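You operate a simulated robot arm through the tools that you are given. There is no shell and no other tool. Be economical: measure what you need, move in short steps, check, and stop when the job is done.

You run a simulated two-armed robot. Do the job below in one go: nothing can be reset, and whatever is moved stays where it is left.

Task
Pick up the scoop from the top of the cream bench with one hand, pass it to the other hand and put it on the third shelf from the bottom of the blue rack.

The check looks at the end state, three seconds after you hand in, the way a careful person would. Anything else that was tipped, shoved, dropped, spilled or broken makes it a failure.

Robot
Two 7-joint arms with two-finger parallel grippers on one trunk, on a base that drives. Base frame: it is fixed to the floor where the robot stands at the start and does not move with it; the origin is under the middle of the robot, x ahead of it, y to its left, z up; the surface under the hand at the start is at about z = 0.78. Units: m, rad, N and s.
The left shoulder is at the start at [0.05, 0.158, 1.083], the right one opposite. With the tool pointing down near the work surface each hand reaches from about 0.22 to 0.66 m from the robot's upright axis, wherever it stands, measured 20 degrees to its own side. Places, roughly: third shelf of the blue rack [-0.8, -3.5, 1.2]. Payload 3.91 kg a hand.
The TCP of each hand is the grasp point between the finger pads, 0.03 m short of the fingertips. In the tool frame z runs along the fingers and y along their closing line. Largest opening 0.11 m; finger width 0.02, thickness 0.01; the body of the gripper, 0.048 by 0.112 m, starts 0.055 m behind the TCP.
Orientation is that of the tool frame in the base frame, as a unit quaternion [x, y, z, w]. With the fingers straight down and closing along the base's y, the tool's x points along the base's -x, its y along +y and its z along -z.

Tools
- The arms move only by the tool jog_arm. It takes "left_plan", "right_plan" or both (then of equal length, played together; a hand with none holds still); each is one flat list of numbers, 7 for each row, row after row: the closure, from 0 (fully open) to 1 (shut), then the shift along the tool's x, y, z in m, then the turn, a rotation vector about the tool's x, y, z in rad. In form: [hand, dx, dy, dz, wx, wy, wz, hand, dx, dy, dz, wx, wy, wz, ...]. A call has 1 to 10 rows; each row is the pose to reach, as a shift and turn from the pose commanded when the call began, along the tool's axes at that moment. Each row takes 0.2 s and may step no farther than 0.05 m and 0.15 rad from the row before; otherwise, or with a gripper value out of range, the whole call is refused. Where a pose cannot be reached the arm comes as near as it can. A force on the tool above 40 N (or 10 N above the force at the start of the call, whichever is more), or a blocked arm, ends the call early, and 0.2 s more pass. Each finger travels about 0.153 m/s and halts on what it meets, pressing with about 44 N; the grip force reading is that of the motor and also rises with nothing between the fingers. The clock runs only during rows and for 0.2 s after the last one: add rows that repeat a pose to give the fingers time. The reply holds the time, the measured pose of the TCP, the force on the tool along the base axes, the opening and the grip force, in the units named above and with some noise, with the torque about the TCP (base axes, N m) and any sound that the robot's microphone picked up.
- Cameras (640 x 400 px; columns grow to the right, rows downward): "scene" is now at [0.1278, -0.017, 1.2274]; the picture's right is [-0.20, -0.98, 0.00], its down [-0.48, 0.10, -0.87] and it looks along [0.85, -0.17, -0.49] (base axes); focal length 250 px, centre (320, 200). "left" rides on the left gripper at [0.072, -0.017, -0.103] in its tool frame; the picture's right is [0.23, 0.97, 0.00], its down [-0.76, 0.18, -0.62] and it looks along [-0.61, 0.14, 0.78] (tool axes); focal length 222 px, centre (320, 200). "right" rides on the right gripper at [0.072, 0.017, -0.103] in its tool frame; the picture's right is [-0.23, 0.97, 0.00], its down [-0.76, -0.18, -0.62] and it looks along [-0.61, -0.14, 0.78] (tool axes); focal length 222 px, centre (320, 200). There is no depth. A picture from a camera that has moved, and an enlarged one, comes with that camera's place and axes in the base frame and with its lens.
- capture(camera): a new picture of that camera. The clock stands still meanwhile.
- raise_lower(by): slides the trunk up (or, below 0, down) by that many m; the arms and the scene camera ride with it, the base frame stays. It gives what a move gives, with no picture.
- steer(legs): drives the robot by 1 to 6 legs, each [ahead, turn to the left] in m and rad, along the robot's own axes; the way and the turn of a leg run together, so that a leg with both is an arc; at most 1.5 m and 3.142 rad a leg. The arms and the cameras ride along, it lands a little off, and it stops where it bumps. It gives what a move gives.
- head_to(pan, tilt): turns the head with the scene camera to pan (to the left, within 1.396 rad either way) and tilt (down, from -0.506 to 1.204), counted from straight ahead of the robot. It gives what a move gives.
- zoom(camera, box): a new picture of the part [left, top, right, bottom] of that camera's present view, enlarged. The clock stands still meanwhile.
- hand_in(): hands the job in; it is judged then, once.

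Go step by step. Nothing tells you exact positions but the pictures and the camera data: compare them with the known pose of the tool, close in by small moves and look again before you grip or let go. The budget is 120 turns and 100 pictures, counting those below and the enlarged ones. Unless the task says otherwise, let go and move clear before handing in, and close with one line.

The tools are called as name(argument=value, ...) on one line, values as JSON. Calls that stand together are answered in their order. jog_arm: Moves the arms, as the interface text tells. Its arguments: {"type":"object","properties":{"left_plan":{"type":"array","items":{"type":"number"}},"right_plan":{"type":"array","items":{"type":"number"}}},"required":[]} The other tools are called the same way: raise_lower (by) slides the trunk up or down; steer (legs) drives the base; head_to (pan, tilt) turns the head that bears the scene camera; capture (camera) takes a picture; zoom (camera, box) takes an enlarged picture of a part of a camera's view; hand_in () hands the job in.

At the start:

```text
t: 0.0
left_tool_pos: [0.3912, 0.1003, 1.0759]
left_orientation: [-0.001, 1.0, 0.0, 0.0]
left_contact_force: [-1.0, 0.0, -0.3]
left_torque: [-0.01, -0.01, -0.02]
left_opening: 0.1099
left_finger_force: 0.0
right_tool_pos: [0.4201, -0.2933, 1.0323]
right_orientation: [0.0, 1.0, 0.0, -0.001]
right_contact_force: [1.0, 0.8, -0.1]
right_torque: [-0.01, 0.0, -0.01]
right_opening: 0.1102
right_finger_force: 0.0
trunk travel left (down, up): [-0.325, 0.157]
robot x, y, heading: [0.0009, 0.0001, 0.001]
head pan, tilt: [-0.201, 0.515]
```

scene: 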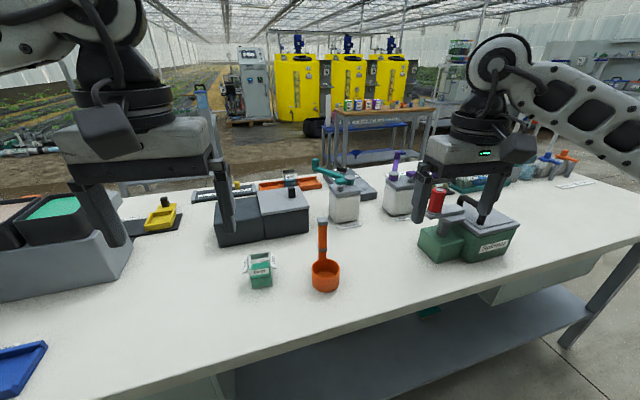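
right: 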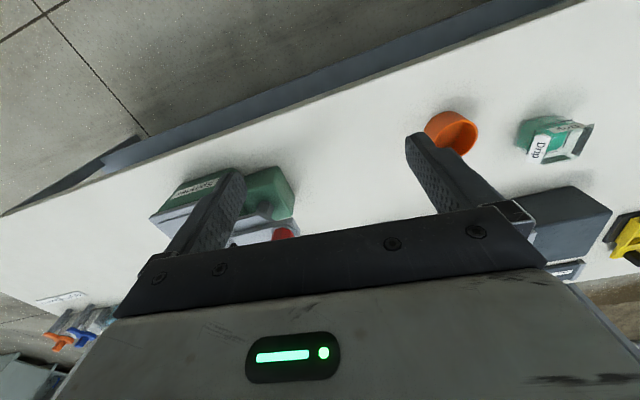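
left: 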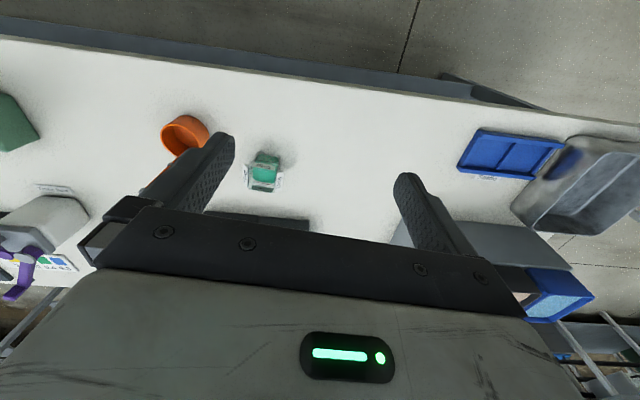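

The orange scoop stands near the middle of the bench, at roughly [0.52, -0.10], with its handle away from me or upright. I'll zoom in to judge the shape.

zoom(camera="scene", box=[220, 180, 420, 305])

zoom(camera="left", box=[100, 80, 340, 230])

```text
3.20 times, centred on (320, 242) of scene
camera zoom: at [0.1278, -0.017, 1.2274], right [-0.2, -0.98, 0.0], down [-0.48, 0.1, -0.87], along [0.85, -0.17, -0.49], focal length 798 px, centre (320, 64)
```

zoom: 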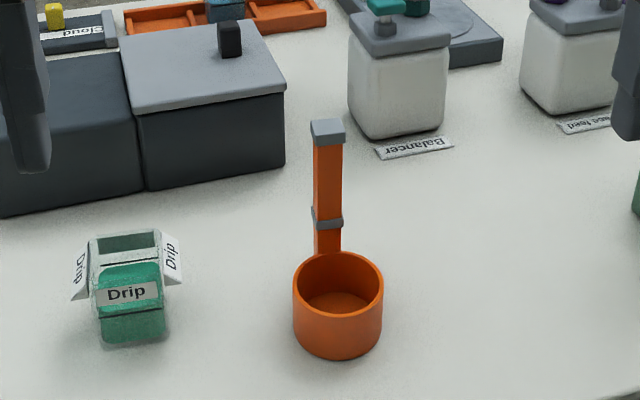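

```text
2.67 times, centred on (220, 155) of left
camera zoom: at [0.3179, 0.0828, 1.1793], right [-0.23, 0.97, 0.0], down [0.76, 0.18, 0.62], along [0.61, 0.14, -0.78], focal length 592 px, centre (587, 320)
```

zoom: 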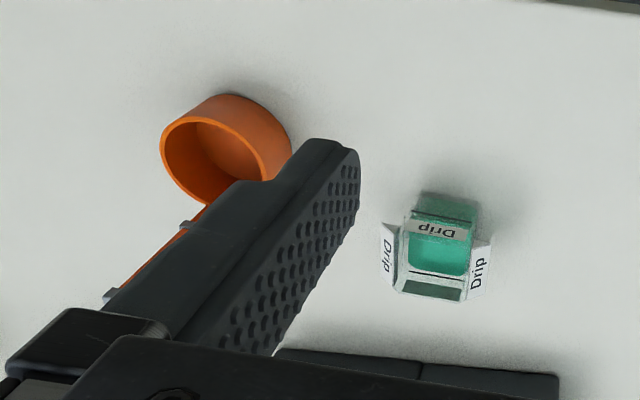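

The scoop stands upright: the cup rim is at about [0.52, -0.107, 0.83] and the handle rises at its far side to about [0.54, -0.103, 0.945]. Before choosing hands I'll look toward the blue rack.

head_to(pan=-1.39, tilt=0.1)

capture(camera="scene")

```text
t: 1.4
left_tool_pos: [0.3918, 0.1004, 1.0755]
left_orientation: [-0.001, 1.0, 0.0, -0.001]
left_contact_force: [0.1, -0.3, -0.4]
left_torque: [0.0, 0.0, 0.02]
left_opening: 0.1098
left_finger_force: 0.1
right_tool_pos: [0.4203, -0.2931, 1.0323]
right_orientation: [0.0, 1.0, 0.0, 0.0]
right_contact_force: [0.6, -0.4, -0.5]
right_torque: [0.0, 0.02, 0.02]
right_opening: 0.11
right_finger_force: 0.1
trunk travel left (down, up): [-0.325, 0.157]
robot x, y, heading: [0.0004, 0.0019, -0.005]
head pan, tilt: [-1.389, 0.099]
```

```text
94 pictures are left
camera scene: at [0.0557, -0.0894, 1.2658], right [-0.98, -0.18, 0.0], down [-0.02, 0.1, -0.99], along [0.18, -0.98, -0.1], focal length 250 px, centre (320, 200)
```

scene: 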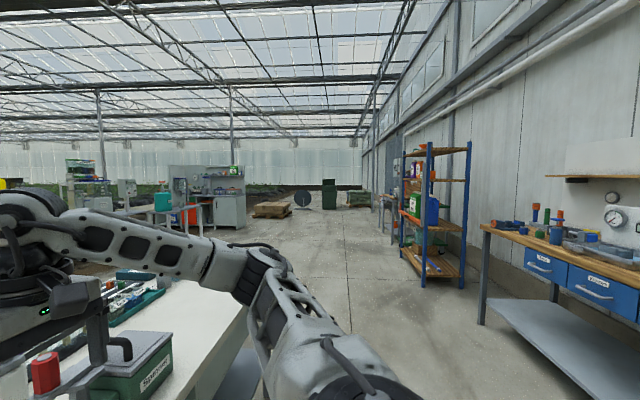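

zoom(camera="scene", box=[360, 130, 520, 300])

```text
2.35 times, centred on (440, 215) of scene
camera zoom: at [0.0557, -0.0894, 1.2658], right [-0.98, -0.18, 0.0], down [-0.02, 0.1, -0.99], along [0.18, -0.98, -0.1], focal length 587 px, centre (38, 165)
```

zoom: 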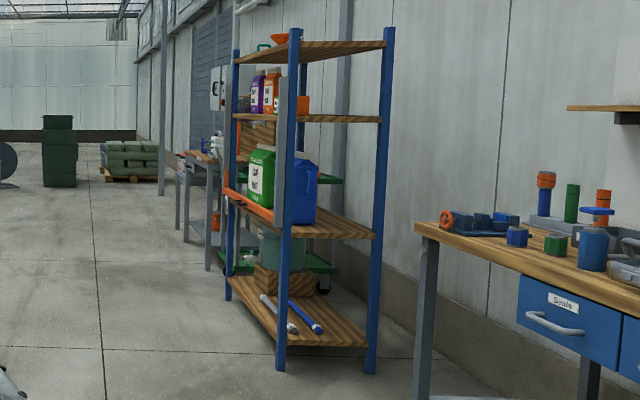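

The third shelf holds bottles at its far end and looks free at the near (+y) end, open toward the aisle (+x). The left hand will pick the scoop by the handle top and the right hand will place it, so I'll move the left hand above the handle.

head_to(pan=-0.2, tilt=0.5)

jog_arm(left_plan=[0, -0.025, -0.033, 0, 0, 0, 0, 0, -0.05, -0.067, 0, 0, 0, 0, 0, -0.075, -0.1, 0, 0, 0, 0, 0, -0.1, -0.133, 0, 0, 0, 0, 0, -0.125, -0.167, 0, 0, 0, 0, 0, -0.145, -0.203, 0, 0, 0, 0, 0, -0.145, -0.203, 0, 0, 0, 0])

capture(camera="left")

capture(camera="scene")

```text
t: 2.8
left_tool_pos: [0.3911, 0.0994, 1.0756]
left_orientation: [-0.001, 1.0, 0.0, 0.0]
left_contact_force: [0.3, 0.3, 0.3]
left_torque: [-0.01, -0.01, 0.03]
left_opening: 0.1099
left_finger_force: 0.0
right_tool_pos: [0.4206, -0.2937, 1.0328]
right_orientation: [0.0, 1.0, 0.001, 0.0]
right_contact_force: [-0.4, -0.1, -0.5]
right_torque: [0.0, 0.0, 0.02]
right_opening: 0.1099
right_finger_force: 0.1
trunk travel left (down, up): [-0.325, 0.157]
robot x, y, heading: [0.0001, 0.0019, -0.0]
head pan, tilt: [-0.201, 0.499]
```

```text
t: 4.4
left_tool_pos: [0.5225, -0.0777, 1.072]
left_orientation: [0.0, 1.0, -0.001, 0.002]
left_contact_force: [0.0, 0.2, 0.3]
left_torque: [0.05, 0.0, -0.06]
left_opening: 0.11
left_finger_force: 0.0
left hand out of reach, approached as far as the arm can: row 6, 7
right_tool_pos: [0.4198, -0.2928, 1.0335]
right_orientation: [0.001, 1.0, 0.0, -0.001]
right_contact_force: [0.3, -0.4, -1.0]
right_torque: [-0.03, 0.01, 0.01]
right_opening: 0.1099
right_finger_force: 0.2
trunk travel left (down, up): [-0.325, 0.157]
robot x, y, heading: [0.0013, 0.0011, 0.001]
head pan, tilt: [-0.201, 0.499]
```

```text
92 pictures are left
camera left: at [0.4477, -0.0943, 1.1756], right [-0.23, 0.97, 0.0], down [0.76, 0.18, 0.63], along [0.61, 0.14, -0.78], focal length 222 px, centre (320, 200)
```

left: 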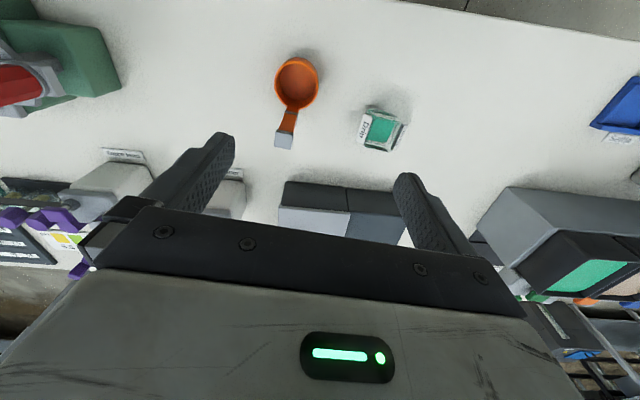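

```text
91 pictures are left
camera scene: at [0.1279, -0.0175, 1.2288], right [-0.2, -0.98, 0.0], down [-0.47, 0.1, -0.88], along [0.86, -0.18, -0.48], focal length 250 px, centre (320, 200)
```

scene: 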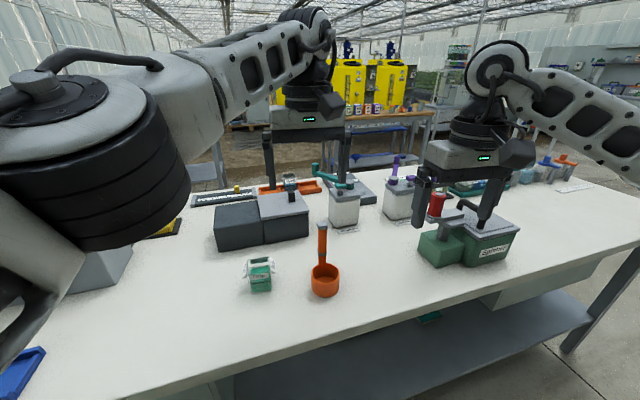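

The left arm stopped just short at this height. The handle is at about [0.553, -0.11] with its top near 0.935–0.945, so I'll lower to just above it while moving over.

jog_arm(left_plan=[0, 0, 0, 0.04, 0, 0, 0, 0, -0.01, -0.015, 0.075, 0, 0, 0, 0, -0.029, -0.032, 0.075, 0, 0, 0, 0, -0.029, -0.032, 0.075, 0, 0, 0])

capture(camera="left")

```text
t: 5.4
left_tool_pos: [0.5312, -0.0922, 0.9997]
left_orientation: [-0.001, 1.0, -0.001, 0.0]
left_contact_force: [-0.7, 0.2, -0.1]
left_torque: [0.01, -0.01, 0.01]
left_opening: 0.1101
left_finger_force: 0.0
left hand out of reach, approached as far as the arm can: row 3, 4
right_tool_pos: [0.4199, -0.2933, 1.033]
right_orientation: [0.0, 1.0, 0.0, 0.0]
right_contact_force: [0.8, -0.1, -0.5]
right_torque: [-0.01, 0.02, 0.02]
right_opening: 0.1101
right_finger_force: 0.0
trunk travel left (down, up): [-0.325, 0.157]
robot x, y, heading: [-0.0023, 0.0003, 0.0]
head pan, tilt: [-0.201, 0.499]
```

```text
90 pictures are left
camera left: at [0.4575, -0.1089, 1.1024], right [-0.23, 0.97, 0.0], down [0.76, 0.18, 0.62], along [0.61, 0.14, -0.78], focal length 222 px, centre (320, 200)
```

left: 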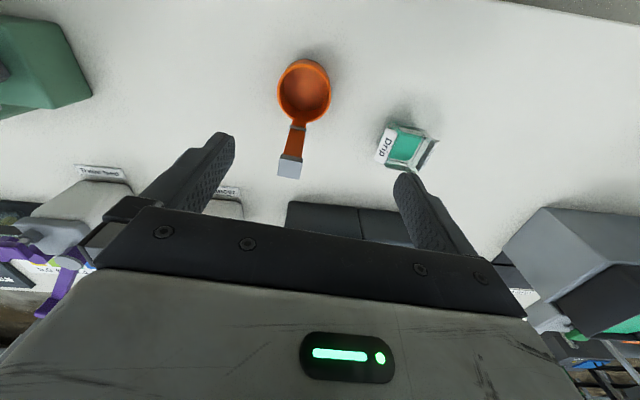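

I'm about 2–3 cm short, so I'll lift and retract slightly, then turn the base right to bring the scoop into the left arm's range.

jog_arm(left_plan=[0, 0.02, 0, -0.03, 0, 0, 0, 0, 0.04, 0, -0.04, 0, 0, 0])

steer(legs=[[0, -0.28]])

capture(camera="left")

capture(camera="scene")

```text
t: 6.0
left_tool_pos: [0.4906, -0.0923, 1.0371]
left_orientation: [-0.002, 1.0, 0.0, -0.001]
left_contact_force: [0.3, 0.7, 0.5]
left_torque: [0.0, -0.02, 0.0]
left_opening: 0.11
left_finger_force: 0.1
right_tool_pos: [0.4199, -0.2916, 1.033]
right_orientation: [0.0, 1.0, 0.001, 0.0]
right_contact_force: [0.3, -0.2, 0.4]
right_torque: [0.01, -0.01, 0.01]
right_opening: 0.1104
right_finger_force: 0.1
trunk travel left (down, up): [-0.325, 0.157]
robot x, y, heading: [0.0008, 0.0013, -0.001]
head pan, tilt: [-0.201, 0.499]
```

```text
t: 7.3
left_tool_pos: [0.4477, -0.2228, 1.0371]
left_orientation: [0.138, 0.99, 0.0, 0.0]
left_contact_force: [-0.5, 0.5, 0.0]
left_torque: [0.01, -0.02, 0.0]
left_opening: 0.1099
left_finger_force: 0.1
right_tool_pos: [0.3237, -0.3973, 1.0331]
right_orientation: [0.137, 0.991, 0.001, 0.0]
right_contact_force: [-0.7, -0.1, -0.3]
right_torque: [0.04, -0.01, 0.0]
right_opening: 0.1102
right_finger_force: 0.0
trunk travel left (down, up): [-0.325, 0.157]
robot x, y, heading: [0.0003, 0.002, -0.276]
head pan, tilt: [-0.201, 0.499]
```

```text
89 pictures are left
camera left: at [0.3717, -0.2188, 1.141], right [0.05, 1.0, 0.0], down [0.78, -0.04, 0.62], along [0.62, -0.03, -0.78], focal length 222 px, centre (320, 200)
```

left: 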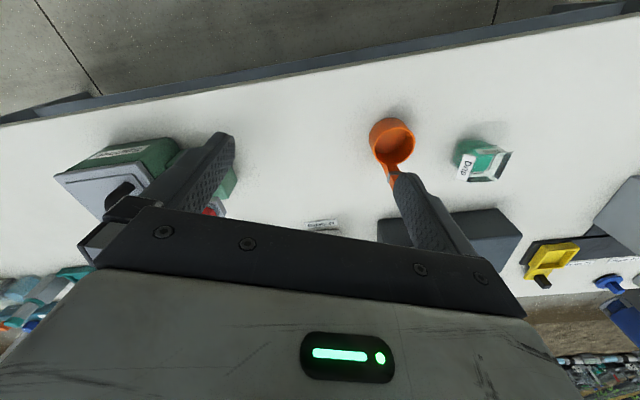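

```text
88 pictures are left
camera scene: at [0.118, -0.0519, 1.2288], right [-0.46, -0.89, 0.0], down [-0.43, 0.22, -0.88], along [0.78, -0.4, -0.48], focal length 250 px, centre (320, 200)
```

scene: 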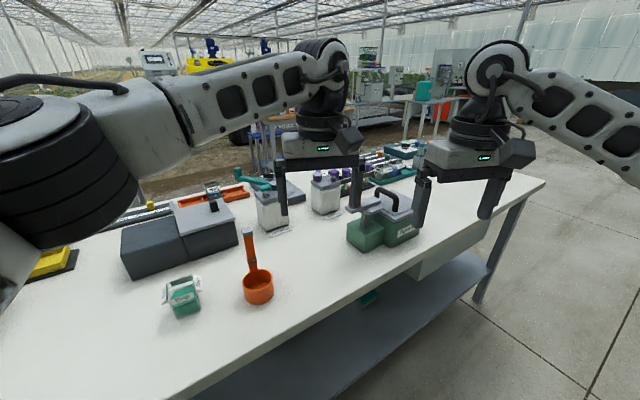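

Now the scoop is within range; I'll bring the left hand over the handle again, squaring the tool with the bench.

jog_arm(left_plan=[0, -0.017, 0.034, 0, 0, 0, -0.07, 0, -0.035, 0.068, 0, 0, 0, -0.14, 0, -0.052, 0.102, 0, 0, 0, -0.21, 0, -0.066, 0.13, 0.01, 0, 0, -0.276, 0, -0.07, 0.1373, 0.03, 0, 0, -0.276, 0, -0.07, 0.1373, 0.03, 0, 0, -0.276])

capture(camera="left")

capture(camera="scene")

```text
t: 8.7
left_tool_pos: [0.5537, -0.1076, 1.0066]
left_orientation: [-0.001, 1.0, 0.0, 0.001]
left_contact_force: [0.0, -0.2, 0.3]
left_torque: [0.02, 0.01, 0.01]
left_opening: 0.1101
left_finger_force: 0.1
right_tool_pos: [0.3249, -0.3968, 1.033]
right_orientation: [0.137, 0.991, 0.001, 0.0]
right_contact_force: [-0.1, 0.8, -0.1]
right_torque: [0.0, 0.04, 0.02]
right_opening: 0.1101
right_finger_force: 0.1
trunk travel left (down, up): [-0.325, 0.157]
robot x, y, heading: [0.0019, -0.0006, -0.274]
head pan, tilt: [-0.201, 0.499]
```

```text
87 pictures are left
camera left: at [0.4799, -0.1246, 1.1107], right [-0.23, 0.97, 0.0], down [0.76, 0.18, 0.62], along [0.61, 0.14, -0.78], focal length 222 px, centre (320, 200)
```

left: 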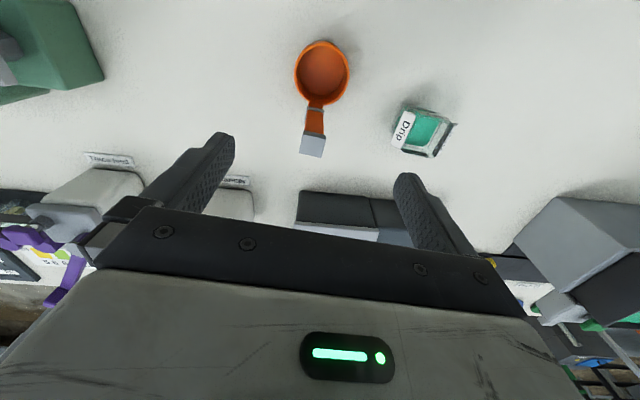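

```text
86 pictures are left
camera scene: at [0.1183, -0.0515, 1.2288], right [-0.46, -0.89, 0.0], down [-0.43, 0.22, -0.88], along [0.78, -0.4, -0.48], focal length 250 px, centre (320, 200)
```

scene: 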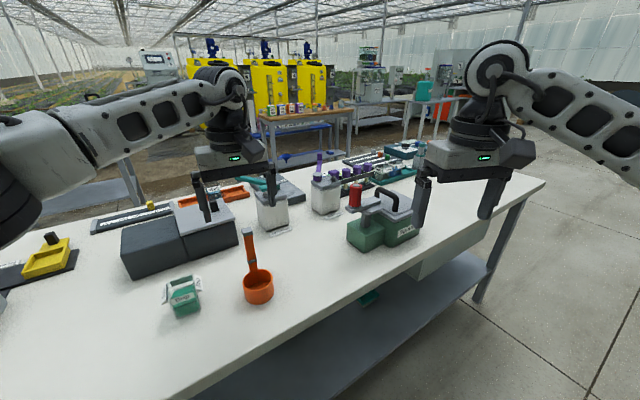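

Triangulating gives a handle top near [0.567, -0.112, 0.92]. I'll shift 1 cm outward, descend part of the way, and look again.

jog_arm(left_plan=[0, -0.012, -0.004, 0.015, 0, 0, 0, 0, -0.012, -0.004, 0.045, 0, 0, 0, 0, -0.012, -0.004, 0.045, 0, 0, 0])

capture(camera="left")

zoom(camera="scene", box=[160, 140, 360, 310])

```text
t: 9.5
left_tool_pos: [0.5654, -0.1121, 0.9611]
left_orientation: [0.0, 1.0, 0.0, 0.0]
left_contact_force: [0.2, 0.5, -1.0]
left_torque: [-0.01, -0.02, -0.02]
left_opening: 0.1102
left_finger_force: 0.0
right_tool_pos: [0.3237, -0.3965, 1.0331]
right_orientation: [0.138, 0.99, 0.0, 0.0]
right_contact_force: [0.1, -0.6, 0.1]
right_torque: [-0.02, -0.04, 0.02]
right_opening: 0.1099
right_finger_force: 0.0
trunk travel left (down, up): [-0.325, 0.157]
robot x, y, heading: [-0.0015, 0.0, -0.277]
head pan, tilt: [-0.201, 0.499]
```

```text
85 pictures are left
camera left: at [0.4919, -0.1293, 1.0653], right [-0.23, 0.97, 0.0], down [0.76, 0.18, 0.62], along [0.61, 0.14, -0.78], focal length 222 px, centre (320, 200)
```

left: 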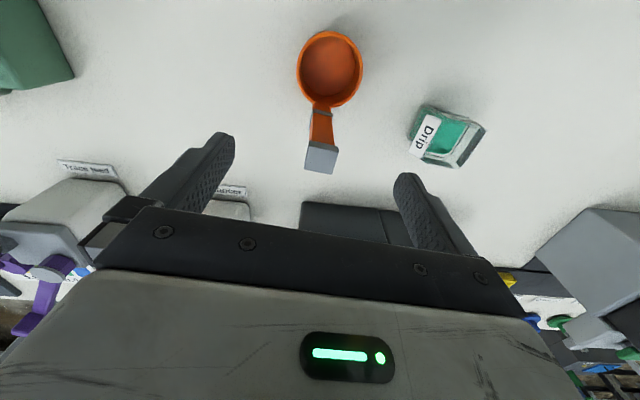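

```text
2.35 times, centred on (260, 225) of scene
camera zoom: at [0.1183, -0.0515, 1.2288], right [-0.46, -0.89, 0.0], down [-0.43, 0.22, -0.88], along [0.78, -0.4, -0.48], focal length 587 px, centre (461, 141)
```

zoom: 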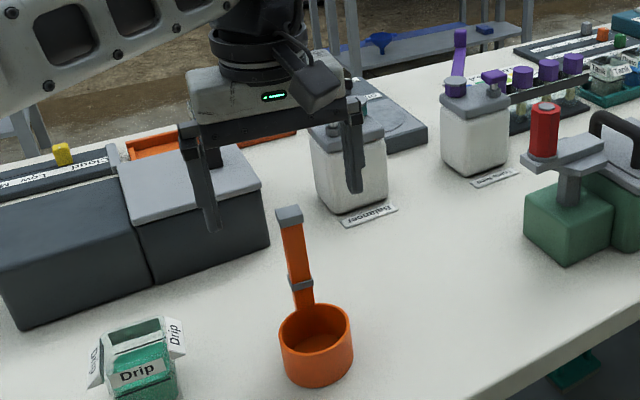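

The handle cap is centred between the fingers. I'll descend to a TCP height of about 0.915 and close.

jog_arm(left_plan=[0, 0, 0, 0.02, 0, 0, 0, 0, 0, 0, 0.045, 0, 0, 0, 0, 0, 0, 0.045, 0, 0, 0])

capture(camera="left")

```text
t: 10.3
left_tool_pos: [0.5653, -0.1106, 0.9167]
left_orientation: [-0.001, 1.0, 0.0, 0.0]
left_contact_force: [0.5, -0.1, -0.4]
left_torque: [0.01, 0.03, -0.02]
left_opening: 0.1104
left_finger_force: 0.1
right_tool_pos: [0.3228, -0.3968, 1.0321]
right_orientation: [0.137, 0.991, 0.0, -0.001]
right_contact_force: [0.8, 1.6, 0.1]
right_torque: [-0.02, -0.02, -0.01]
right_opening: 0.11
right_finger_force: 0.1
trunk travel left (down, up): [-0.325, 0.157]
robot x, y, heading: [0.0015, 0.0029, -0.275]
head pan, tilt: [-0.201, 0.499]
```

```text
83 pictures are left
camera left: at [0.4919, -0.1282, 1.0212], right [-0.23, 0.97, 0.0], down [0.76, 0.18, 0.62], along [0.61, 0.14, -0.78], focal length 222 px, centre (320, 200)
```

left: 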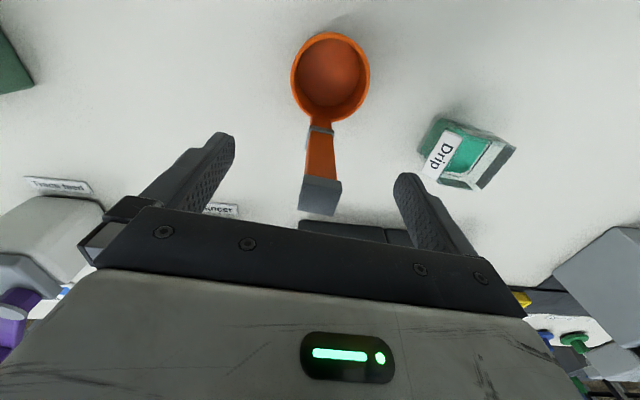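

The cap is at the TCP, between the pads. I'll go 5 mm deeper and close.

jog_arm(left_plan=[0, -0.002, 0, 0.005, 0, 0, 0, 0.5, -0.002, 0, 0.005, 0, 0, 0, 1, -0.002, 0, 0.005, 0, 0, 0, 1, -0.002, 0, 0.005, 0, 0, 0, 1, -0.002, 0, 0.005, 0, 0, 0])

capture(camera="left")

```text
t: 11.5
left_tool_pos: [0.5663, -0.1124, 0.9121]
left_orientation: [0.0, 1.0, 0.0, 0.0]
left_contact_force: [-0.6, -0.9, 0.0]
left_torque: [0.0, 0.0, 0.01]
left_opening: 0.0174
left_finger_force: 43.9
right_tool_pos: [0.3242, -0.3964, 1.0335]
right_orientation: [0.137, 0.991, 0.0, 0.0]
right_contact_force: [0.2, 0.1, 0.5]
right_torque: [0.01, 0.0, -0.01]
right_opening: 0.1102
right_finger_force: 0.0
trunk travel left (down, up): [-0.325, 0.157]
robot x, y, heading: [0.0006, 0.0008, -0.274]
head pan, tilt: [-0.201, 0.499]
```

```text
82 pictures are left
camera left: at [0.4936, -0.1291, 1.0164], right [-0.23, 0.97, 0.0], down [0.76, 0.18, 0.62], along [0.61, 0.14, -0.78], focal length 222 px, centre (320, 200)
```

left: 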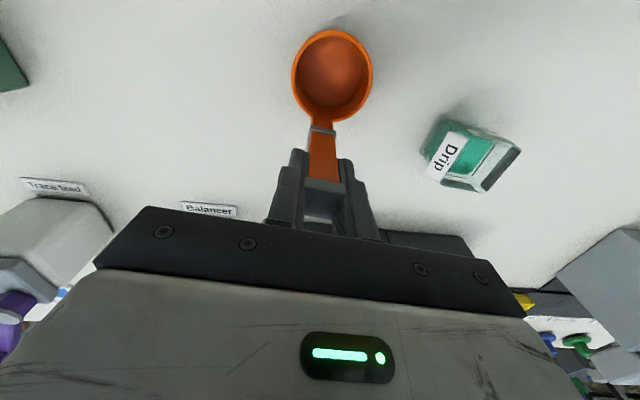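

The handle is gripped (opening 17 mm). Next I'll lift and draw it back toward me.

jog_arm(left_plan=[1, 0, 0, -0.03, 0, 0, 0, 1, 0, 0, -0.06, 0, 0, 0, 1, 0.02, 0, -0.1, 0, 0, 0, 1, 0.05, 0, -0.13, 0, 0, 0, 1, 0.08, 0, -0.16, 0, 0, 0, 1, 0.11, 0, -0.18, 0, 0, 0, 1, 0.14, 0, -0.18, 0, 0, 0, 1, 0.14, 0, -0.18, 0, 0, 0])

capture(camera="scene")

```text
t: 13.3
left_tool_pos: [0.4262, -0.1143, 1.0923]
left_orientation: [-0.001, 1.0, 0.0, 0.0]
left_contact_force: [0.2, -0.9, 0.2]
left_torque: [0.0, 0.02, -0.01]
left_opening: 0.0172
left_finger_force: 44.0
right_tool_pos: [0.3236, -0.3964, 1.0331]
right_orientation: [0.137, 0.991, 0.0, 0.0]
right_contact_force: [0.4, -0.3, -0.2]
right_torque: [-0.01, 0.03, -0.01]
right_opening: 0.1097
right_finger_force: 0.0
trunk travel left (down, up): [-0.325, 0.157]
robot x, y, heading: [-0.0002, 0.0005, -0.275]
head pan, tilt: [-0.201, 0.499]
```

```text
81 pictures are left
camera scene: at [0.1184, -0.0515, 1.2288], right [-0.46, -0.89, 0.0], down [-0.43, 0.22, -0.88], along [0.78, -0.4, -0.48], focal length 250 px, centre (320, 200)
```

scene: 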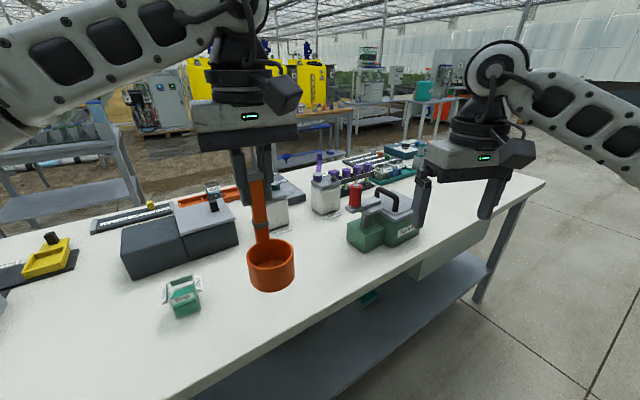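

The scoop is lifted. For the pass I'll turn the left hand (and scoop) left, and bring the right hand up and yaw it so it can come in slanted from the right, over the cup, onto the lower handle.

jog_arm(left_plan=[1, 0, 0, 0, 0, 0, -0.1, 1, 0, 0, 0, 0, 0, -0.2, 1, 0, 0, 0, 0, 0, -0.3, 1, 0, 0, 0, 0, 0, -0.4, 1, 0, 0, 0, 0, 0, -0.5, 1, 0, 0, 0, 0, 0, -0.6, 1, 0, 0, 0, 0, 0, -0.7, 1, 0, 0, 0, 0, 0, -0.7], right_plan=[0, 0.008, 0.013, -0.02, 0, 0, -0.14, 0, 0.016, 0.026, -0.04, 0, 0, -0.28, 0, 0.025, 0.04, -0.06, 0, 0, -0.42, 0, 0.033, 0.053, -0.067, 0, 0, -0.56, 0, 0.042, 0.067, -0.067, 0, 0, -0.7, 0, 0.05, 0.08, -0.067, 0, 0, -0.84, 0, 0.059, 0.094, -0.067, 0, 0, -0.96, 0, 0.059, 0.094, -0.067, 0, 0, -0.96])

jog_arm(right_plan=[0, 0, 0, 0, 0, -0.145, 0, 0, 0, 0, 0, 0, -0.29, 0, 0, 0, 0, 0, 0, -0.435, 0, 0, 0, 0, 0, 0, -0.58, 0, 0, 0, 0, 0, 0, -0.725, 0, 0, 0, 0, 0, 0, -0.87, 0, 0, 0, 0, 0, 0, -1.01, 0, 0, 0, 0, 0, 0, -1.01, 0])

capture(camera="scene")

capture(camera="right")

```text
t: 15.1
left_tool_pos: [0.4265, -0.113, 1.0919]
left_orientation: [-0.345, 0.939, 0.001, 0.0]
left_contact_force: [0.5, 0.8, -0.3]
left_torque: [0.01, 0.0, 0.0]
left_opening: 0.0169
left_finger_force: 43.5
right_tool_pos: [0.2925, -0.2901, 1.1002]
right_orientation: [-0.336, 0.942, 0.001, 0.0]
right_contact_force: [0.7, -0.6, -0.3]
right_torque: [-0.01, -0.02, 0.03]
right_opening: 0.1104
right_finger_force: 0.0
trunk travel left (down, up): [-0.325, 0.157]
robot x, y, heading: [-0.0008, 0.0013, -0.276]
head pan, tilt: [-0.201, 0.499]
```

```text
t: 16.9
left_tool_pos: [0.4268, -0.1136, 1.0923]
left_orientation: [-0.344, 0.939, -0.001, 0.0]
left_contact_force: [-0.1, -0.1, 0.2]
left_torque: [-0.01, -0.01, 0.0]
left_opening: 0.0172
left_finger_force: 43.5
right_tool_pos: [0.288, -0.2852, 1.0991]
right_orientation: [-0.292, 0.826, 0.163, 0.454]
right_contact_force: [0.1, -0.3, 0.1]
right_torque: [-0.01, 0.05, -0.03]
right_opening: 0.1101
right_finger_force: 0.0
right hand out of reach, approached as far as the arm can: row 7, 8
trunk travel left (down, up): [-0.325, 0.157]
robot x, y, heading: [0.0001, -0.0012, -0.272]
head pan, tilt: [-0.201, 0.499]
```

```text
80 pictures are left
camera scene: at [0.1182, -0.0517, 1.2288], right [-0.46, -0.89, 0.0], down [-0.43, 0.22, -0.88], along [0.78, -0.4, -0.48], focal length 250 px, centre (320, 200)
```

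scene: 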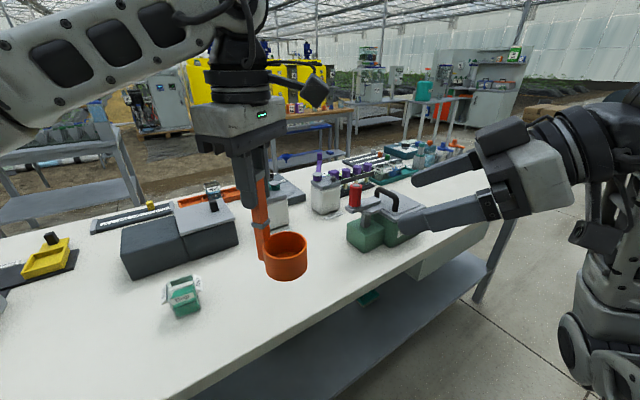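

```text
79 pictures are left
camera right: at [0.1792, -0.3519, 1.094], right [-0.52, 0.83, 0.2], down [0.02, -0.22, 0.98], along [0.85, 0.51, 0.1], focal length 222 px, centre (320, 200)
```

right: 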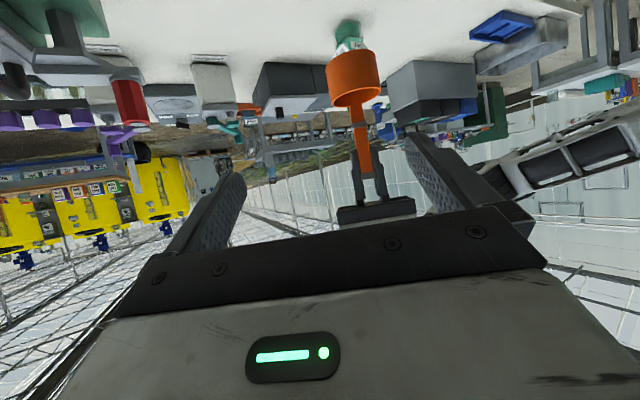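

The right hand now points at the scoop, yaw-aligned with it and sloped 32° down. The lower handle is at about [0.42, -0.119, 1.037], so I'll align sideways and stop about 12 cm short to check.

jog_arm(right_plan=[0, -0.015, 0.012, 0.02, 0, 0, 0, 0, -0.03, 0.024, 0.04, 0, 0, 0, 0, -0.045, 0.036, 0.06, 0, 0, 0, 0, -0.058, 0.0456, 0.088, 0, 0, 0, 0, -0.058, 0.0456, 0.088, 0, 0, 0])

capture(camera="right")

capture(camera="scene")

capture(camera="left")

```text
t: 18.1
left_tool_pos: [0.4262, -0.1129, 1.0918]
left_orientation: [-0.344, 0.939, 0.0, 0.0]
left_contact_force: [0.4, -0.1, -0.2]
left_torque: [-0.02, -0.01, -0.02]
left_opening: 0.0175
left_finger_force: 44.0
right_tool_pos: [0.3407, -0.1822, 1.1048]
right_orientation: [-0.294, 0.824, 0.163, 0.455]
right_contact_force: [-0.4, 0.9, -0.8]
right_torque: [-0.02, 0.03, 0.0]
right_opening: 0.11
right_finger_force: 0.1
trunk travel left (down, up): [-0.325, 0.157]
robot x, y, heading: [0.002, 0.0004, -0.278]
head pan, tilt: [-0.201, 0.499]
```

```text
78 pictures are left
camera right: at [0.2328, -0.2493, 1.0976], right [-0.52, 0.83, 0.19], down [0.02, -0.22, 0.98], along [0.85, 0.51, 0.1], focal length 222 px, centre (320, 200)
```

right: 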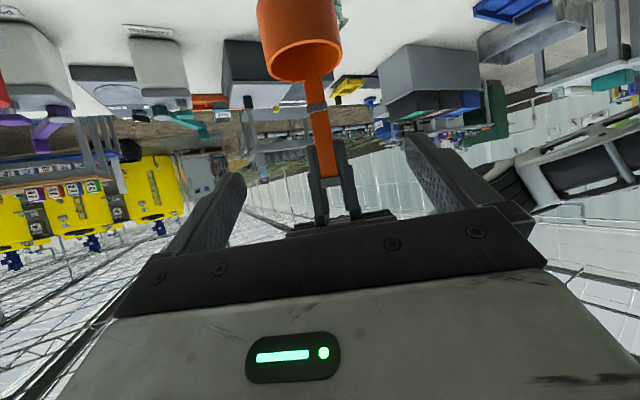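

```text
77 pictures are left
camera scene: at [0.1183, -0.0516, 1.2288], right [-0.46, -0.89, 0.0], down [-0.43, 0.22, -0.88], along [0.78, -0.4, -0.48], focal length 250 px, centre (320, 200)
```

scene: 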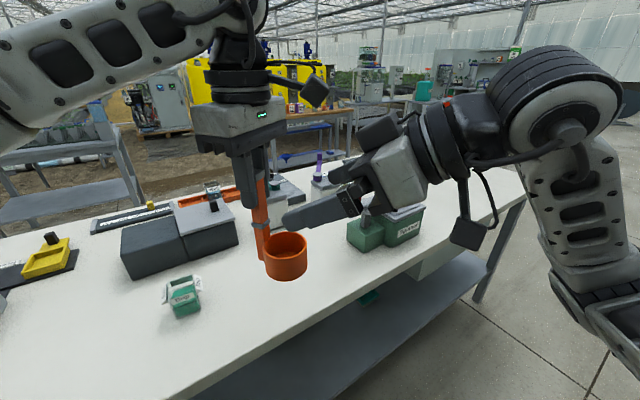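

```text
76 pictures are left
camera left: at [0.3807, -0.1724, 1.196], right [-0.8, 0.6, 0.0], down [0.47, 0.63, 0.62], along [0.37, 0.5, -0.78], focal length 222 px, centre (320, 200)
```

left: 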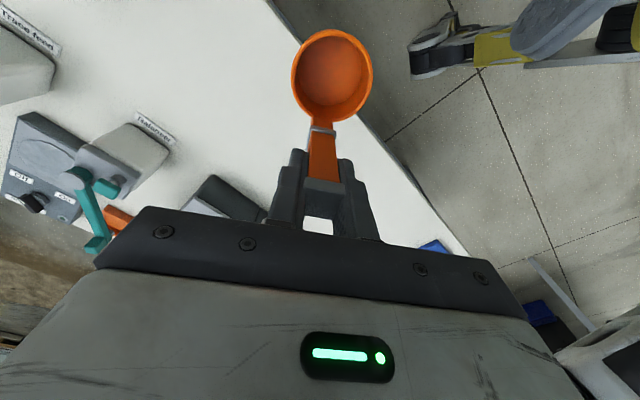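

The right hand is lined up behind the cup. I'll zoom to measure the free handle length between the cup rim and the left fingertips.

zoom(camera="right", box=[240, 20, 400, 220])

zoom(camera="scene", box=[200, 130, 400, 300])

```text
2.00 times, centred on (320, 120) of right
camera zoom: at [0.2328, -0.2493, 1.0976], right [-0.52, 0.83, 0.19], down [0.02, -0.22, 0.98], along [0.85, 0.51, 0.1], focal length 444 px, centre (320, 360)
```

zoom: 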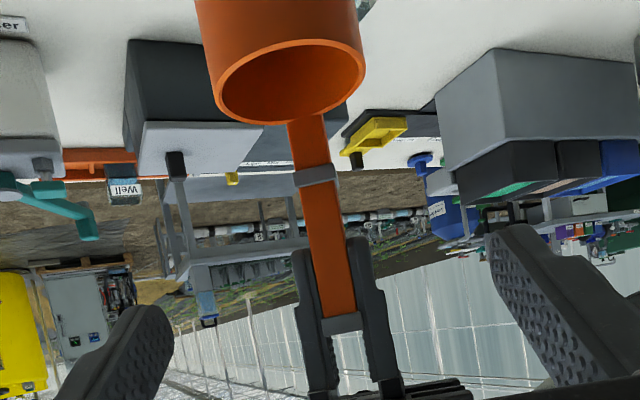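

```text
2.35 times, centred on (300, 215) of scene
camera zoom: at [0.1183, -0.0516, 1.2288], right [-0.46, -0.89, 0.0], down [-0.43, 0.22, -0.88], along [0.78, -0.4, -0.48], focal length 587 px, centre (367, 165)
```

zoom: 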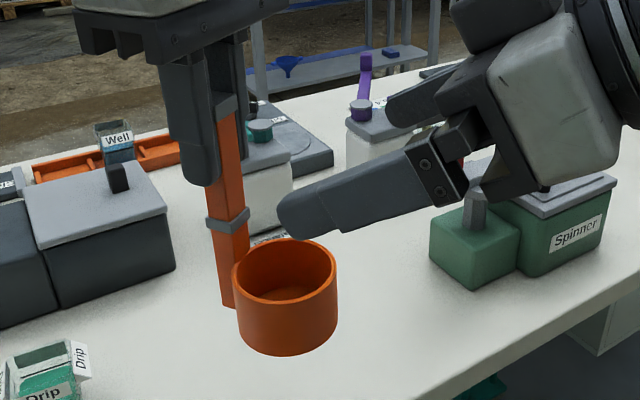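

The rim is near 1.002, the ring near 1.03 and the left fingertips near 1.062. I'll flatten the right hand's slope to about 20° and move it to straddle the handle just above the ring, at 1.046.

jog_arm(right_plan=[0, 0, 0, 0.01, 0, -0.07, 0, 0, 0, 0, 0.02, 0, -0.14, 0, 0, 0, 0, 0.04, 0, -0.21, 0, 0, -0.002, 0, 0.065, 0, -0.21, 0, 0, -0.004, 0, 0.09, 0, -0.21, 0, 0, -0.005, 0, 0.11, 0, -0.21, 0, 0, -0.005, 0, 0.116, 0, -0.21, 0, 0, -0.005, 0, 0.116, 0, -0.21, 0])

capture(camera="right")

capture(camera="left")

zoom(camera="scene", box=[200, 130, 400, 300])

```text
t: 19.9
left_tool_pos: [0.4254, -0.1133, 1.0916]
left_orientation: [-0.344, 0.939, -0.001, 0.0]
left_contact_force: [0.5, 0.3, -1.3]
left_torque: [0.03, 0.02, 0.0]
left_opening: 0.0172
left_finger_force: 44.1
right_tool_pos: [0.419, -0.117, 1.0449]
right_orientation: [-0.275, 0.772, 0.193, 0.54]
right_contact_force: [-0.3, -0.9, -0.6]
right_torque: [-0.05, 0.0, 0.0]
right_opening: 0.11
right_finger_force: 0.1
trunk travel left (down, up): [-0.325, 0.157]
robot x, y, heading: [0.0026, 0.0023, -0.276]
head pan, tilt: [-0.201, 0.499]
```

```text
73 pictures are left
camera right: at [0.3136, -0.1822, 1.0116], right [-0.56, 0.8, 0.21], down [-0.14, -0.34, 0.93], along [0.82, 0.49, 0.3], focal length 222 px, centre (320, 200)
```

right: 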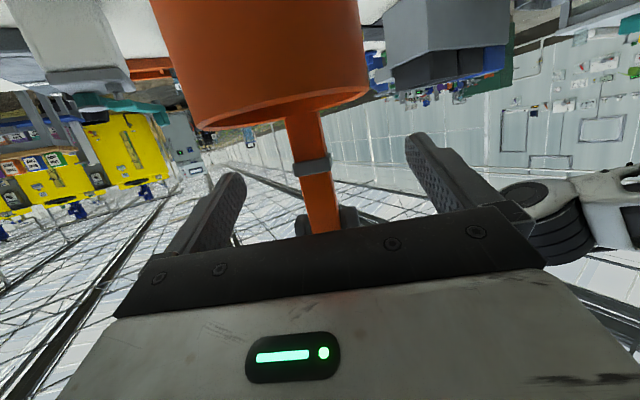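

```text
72 pictures are left
camera left: at [0.3807, -0.1724, 1.196], right [-0.8, 0.6, 0.0], down [0.47, 0.63, 0.62], along [0.37, 0.5, -0.78], focal length 222 px, centre (320, 200)
```

left: 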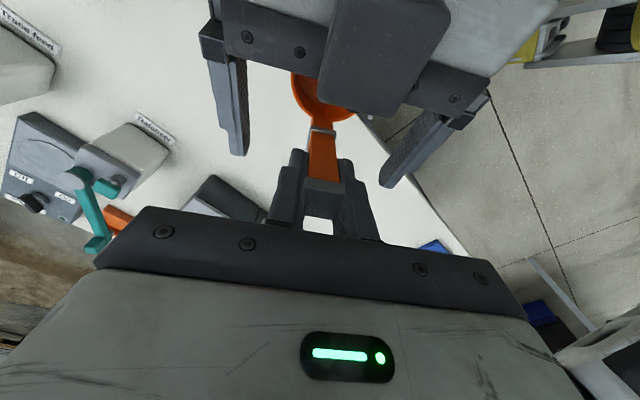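

```text
2.35 times, centred on (300, 215) of scene
camera zoom: at [0.1184, -0.0515, 1.2288], right [-0.46, -0.89, 0.0], down [-0.43, 0.22, -0.88], along [0.78, -0.4, -0.48], focal length 587 px, centre (367, 165)
```

zoom: 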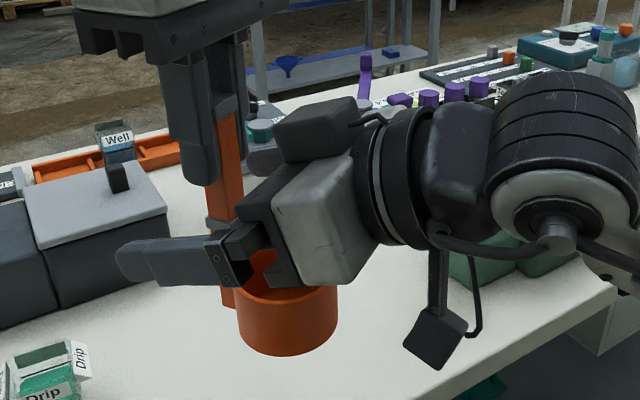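

The handle is centred between the right pads, just above the ring and below the left fingertips. Closing the right hand.

jog_arm(right_plan=[0.5, 0, 0, 0, 0, 0, 0, 0.8, 0, 0, 0, 0, 0, 0, 1, 0, 0, 0, 0, 0, 0, 1, 0, 0, 0, 0, 0, 0, 1, 0, 0, 0, 0, 0, 0])

capture(camera="right")

```text
t: 21.1
left_tool_pos: [0.4249, -0.114, 1.0914]
left_orientation: [-0.343, 0.939, 0.001, 0.0]
left_contact_force: [-6.5, 6.5, -0.1]
left_torque: [0.21, 0.15, -0.19]
left_opening: 0.0172
left_finger_force: 43.9
right_tool_pos: [0.4187, -0.1188, 1.0436]
right_orientation: [-0.274, 0.773, 0.191, 0.54]
right_contact_force: [6.0, -6.1, 0.4]
right_torque: [0.12, 0.11, 0.11]
right_opening: 0.0172
right_finger_force: 44.0
trunk travel left (down, up): [-0.325, 0.157]
robot x, y, heading: [-0.0002, -0.001, -0.273]
head pan, tilt: [-0.201, 0.499]
```

```text
70 pictures are left
camera right: at [0.3139, -0.1829, 1.0117], right [-0.55, 0.81, 0.21], down [-0.14, -0.34, 0.93], along [0.82, 0.48, 0.3], focal length 222 px, centre (320, 200)
```

right: 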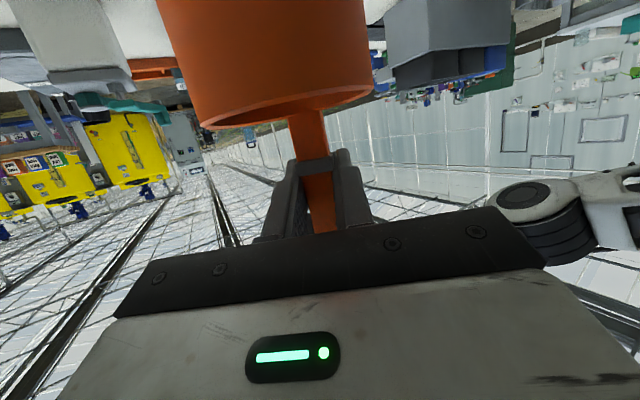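

Both hands hold the handle. Now the left opens and backs straight up.

jog_arm(left_plan=[0.6, 0, 0, 0, 0, 0, 0, 0.5, 0, 0, 0, 0, 0, 0, 0.5, 0, 0, 0, 0, 0, 0, 0.5, 0, 0, -0.03, 0, 0, 0, 0.5, 0, 0, -0.07, 0, 0, 0, 0.5, 0, 0, -0.11, 0, 0, 0])

capture(camera="scene")

capture(camera="right")

```text
t: 22.5
left_tool_pos: [0.424, -0.1128, 1.2009]
left_orientation: [-0.342, 0.94, 0.0, 0.0]
left_contact_force: [0.2, 0.0, -0.2]
left_torque: [-0.02, 0.02, 0.04]
left_opening: 0.055
left_finger_force: 0.0
right_tool_pos: [0.4173, -0.1167, 1.0444]
right_orientation: [-0.275, 0.772, 0.192, 0.539]
right_contact_force: [-0.2, 0.1, 0.0]
right_torque: [-0.01, -0.02, 0.01]
right_opening: 0.0175
right_finger_force: 43.9
trunk travel left (down, up): [-0.325, 0.157]
robot x, y, heading: [-0.0034, 0.0011, -0.273]
head pan, tilt: [-0.201, 0.499]
```

```text
69 pictures are left
camera scene: at [0.1179, -0.0516, 1.2288], right [-0.46, -0.89, 0.0], down [-0.42, 0.22, -0.88], along [0.78, -0.4, -0.48], focal length 250 px, centre (320, 200)
```

scene: 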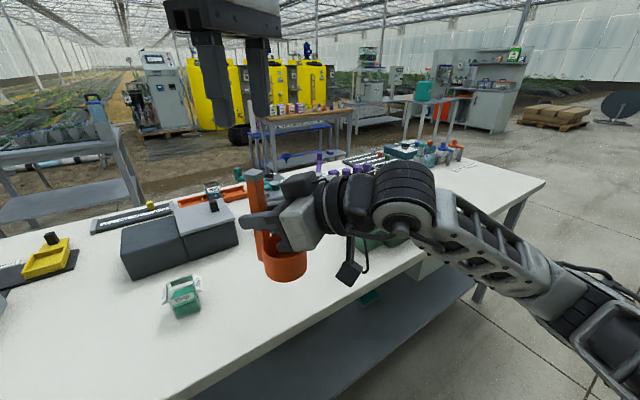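

```text
68 pictures are left
camera right: at [0.3131, -0.1826, 1.0118], right [-0.55, 0.8, 0.21], down [-0.14, -0.34, 0.93], along [0.82, 0.49, 0.3], focal length 222 px, centre (320, 200)
```

right: 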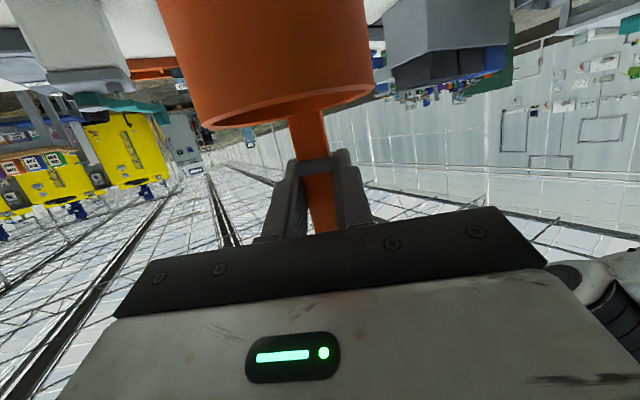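

The right hand now holds the scoop alone. I'll raise the trunk to clear the bench, move the left arm aside, then back off a little.

raise_lower(by=0.15)

jog_arm(left_plan=[0.5, -0.024, 0.035, 0, 0, 0, 0, 0.5, -0.048, 0.07, 0, 0, 0, 0, 0.5, -0.072, 0.105, 0, 0, 0, 0, 0.5, -0.096, 0.14, 0, 0, 0, 0, 0.5, -0.12, 0.178, 0, 0, 0, 0, 0.5, -0.12, 0.178, 0, 0, 0, 0])

steer(legs=[[-0.2, 0]])

head_to(pan=-1.39, tilt=0.35)

capture(camera="scene")

```text
t: 24.2
left_tool_pos: [0.4245, -0.1136, 1.351]
left_orientation: [-0.344, 0.939, 0.0, -0.001]
left_contact_force: [0.1, -0.3, -0.5]
left_torque: [-0.03, -0.04, 0.04]
left_opening: 0.0549
left_finger_force: 0.0
right_tool_pos: [0.4182, -0.1175, 1.1948]
right_orientation: [-0.276, 0.772, 0.193, 0.539]
right_contact_force: [-0.3, 0.6, -2.1]
right_torque: [0.0, -0.02, 0.01]
right_opening: 0.0171
right_finger_force: 43.9
trunk travel left (down, up): [-0.475, 0.007]
robot x, y, heading: [-0.0005, -0.0007, -0.274]
head pan, tilt: [-0.201, 0.499]
```

```text
t: 25.6
left_tool_pos: [0.4015, 0.0994, 1.35]
left_orientation: [-0.343, 0.939, 0.0, -0.001]
left_contact_force: [0.9, 0.5, 0.4]
left_torque: [0.01, 0.05, 0.02]
left_opening: 0.055
left_finger_force: 0.0
right_tool_pos: [0.418, -0.1181, 1.1951]
right_orientation: [-0.275, 0.772, 0.192, 0.539]
right_contact_force: [0.2, 0.6, 0.4]
right_torque: [0.04, 0.01, -0.01]
right_opening: 0.017
right_finger_force: 44.2
trunk travel left (down, up): [-0.475, 0.007]
robot x, y, heading: [0.0009, 0.0021, -0.275]
head pan, tilt: [-0.201, 0.499]
```

```text
t: 27.2
left_tool_pos: [0.2143, 0.1526, 1.3505]
left_orientation: [-0.344, 0.939, 0.001, 0.001]
left_contact_force: [0.0, -0.6, 0.3]
left_torque: [-0.04, -0.02, 0.0]
left_opening: 0.0553
left_finger_force: 0.0
right_tool_pos: [0.2334, -0.0644, 1.1951]
right_orientation: [-0.276, 0.772, 0.192, 0.54]
right_contact_force: [-0.3, 0.0, 0.0]
right_torque: [-0.03, 0.01, -0.02]
right_opening: 0.0174
right_finger_force: 43.9
trunk travel left (down, up): [-0.475, 0.007]
robot x, y, heading: [-0.1828, 0.049, -0.27]
head pan, tilt: [-0.201, 0.499]
```

```text
t: 28.6
left_tool_pos: [0.2144, 0.1521, 1.3501]
left_orientation: [-0.344, 0.939, 0.0, 0.001]
left_contact_force: [1.1, -0.2, 0.1]
left_torque: [0.0, 0.03, 0.0]
left_opening: 0.0552
left_finger_force: 0.1
right_tool_pos: [0.2339, -0.0633, 1.1934]
right_orientation: [-0.276, 0.772, 0.193, 0.539]
right_contact_force: [0.8, 0.4, -0.9]
right_torque: [0.0, -0.02, -0.01]
right_opening: 0.0169
right_finger_force: 43.9
trunk travel left (down, up): [-0.475, 0.007]
robot x, y, heading: [-0.1855, 0.0513, -0.275]
head pan, tilt: [-1.389, 0.351]
```

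```text
67 pictures are left
camera scene: at [-0.1559, -0.0504, 1.3924], right [-1.0, 0.09, 0.0], down [0.03, 0.34, -0.94], along [-0.09, -0.94, -0.34], focal length 250 px, centre (320, 200)
```

scene: 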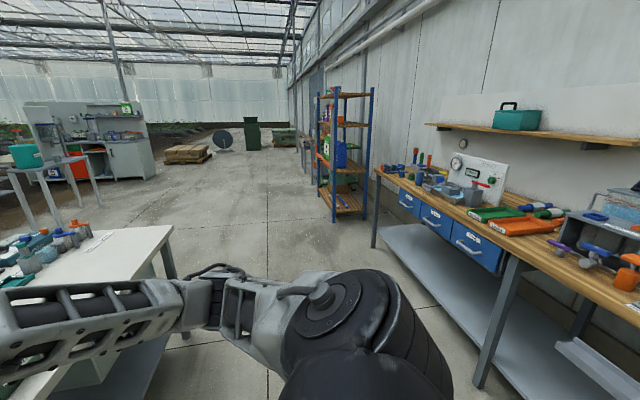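

The way to the rack is clear: the wall bench edge is near x = -0.9, and the rack's front face is near x = -0.61 with y from -3.1 to -3.9. I'll turn right and drive alongside in steps.

steer(legs=[[0, -1.27]])

head_to(pan=0, tilt=0.3)

capture(camera="scene")

```text
t: 32.1
left_tool_pos: [0.0307, -0.2999, 1.3496]
left_orientation: [0.278, 0.96, 0.0, 0.001]
left_contact_force: [0.7, 0.0, -0.1]
left_torque: [0.03, 0.01, -0.03]
left_opening: 0.0548
left_finger_force: 0.1
right_tool_pos: [-0.1711, -0.3833, 1.1939]
right_orientation: [0.235, 0.785, -0.165, 0.549]
right_contact_force: [0.9, -0.1, -1.4]
right_torque: [0.01, -0.01, -0.01]
right_opening: 0.0173
right_finger_force: 43.6
trunk travel left (down, up): [-0.475, 0.007]
robot x, y, heading: [-0.1804, 0.0515, -1.543]
head pan, tilt: [-1.389, 0.351]
```

```text
t: 33.7
left_tool_pos: [0.0313, -0.2999, 1.3491]
left_orientation: [0.279, 0.96, 0.0, 0.0]
left_contact_force: [0.9, -0.3, 0.2]
left_torque: [0.0, -0.01, 0.01]
left_opening: 0.055
left_finger_force: 0.0
right_tool_pos: [-0.1711, -0.3821, 1.1934]
right_orientation: [0.234, 0.786, -0.163, 0.549]
right_contact_force: [0.9, -0.7, 0.1]
right_torque: [-0.01, 0.0, -0.02]
right_opening: 0.0174
right_finger_force: 43.7
trunk travel left (down, up): [-0.475, 0.007]
robot x, y, heading: [-0.1859, 0.0501, -1.544]
head pan, tilt: [0.0, 0.3]
```

```text
66 pictures are left
camera scene: at [-0.1821, -0.0802, 1.3972], right [-1.0, -0.03, 0.0], down [-0.01, 0.3, -0.96], along [0.03, -0.95, -0.3], focal length 250 px, centre (320, 200)
```

scene: 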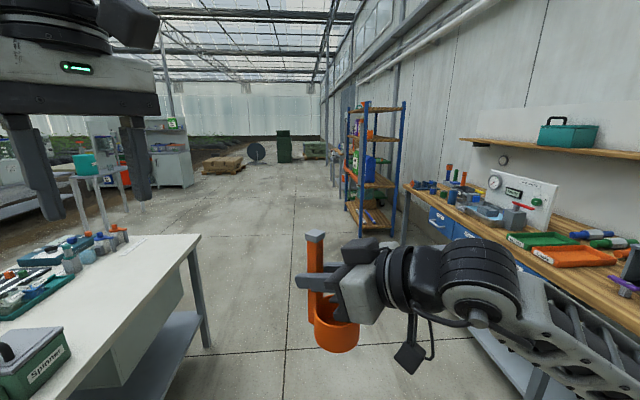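

The path between the benches is clear; I'll veer slightly left and drive on in two stages.

steer(legs=[[0, 0.05], [1.5, 0]])

capture(camera="scene")

```text
t: 41.5
left_tool_pos: [0.15, -1.7808, 1.3508]
left_orientation: [0.262, 0.965, 0.0, 0.0]
left_contact_force: [-0.5, -0.6, 0.0]
left_torque: [0.02, 0.01, 0.02]
left_opening: 0.055
left_finger_force: 0.1
right_tool_pos: [-0.049, -1.8703, 1.1942]
right_orientation: [0.222, 0.789, -0.155, 0.551]
right_contact_force: [-0.2, 0.9, -0.1]
right_torque: [0.0, 0.01, 0.0]
right_opening: 0.0172
right_finger_force: 44.2
trunk travel left (down, up): [-0.475, 0.007]
robot x, y, heading: [-0.0761, -1.4378, -1.51]
head pan, tilt: [0.0, 0.3]
```

```text
65 pictures are left
camera scene: at [-0.0691, -1.5688, 1.3971], right [-1.0, -0.06, 0.0], down [-0.02, 0.3, -0.96], along [0.06, -0.95, -0.3], focal length 250 px, centre (320, 200)
```

scene: 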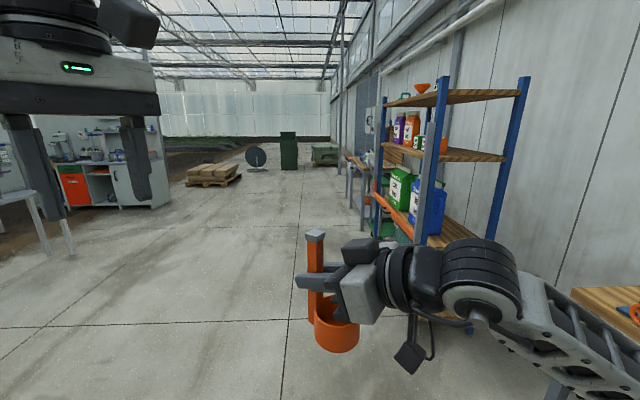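

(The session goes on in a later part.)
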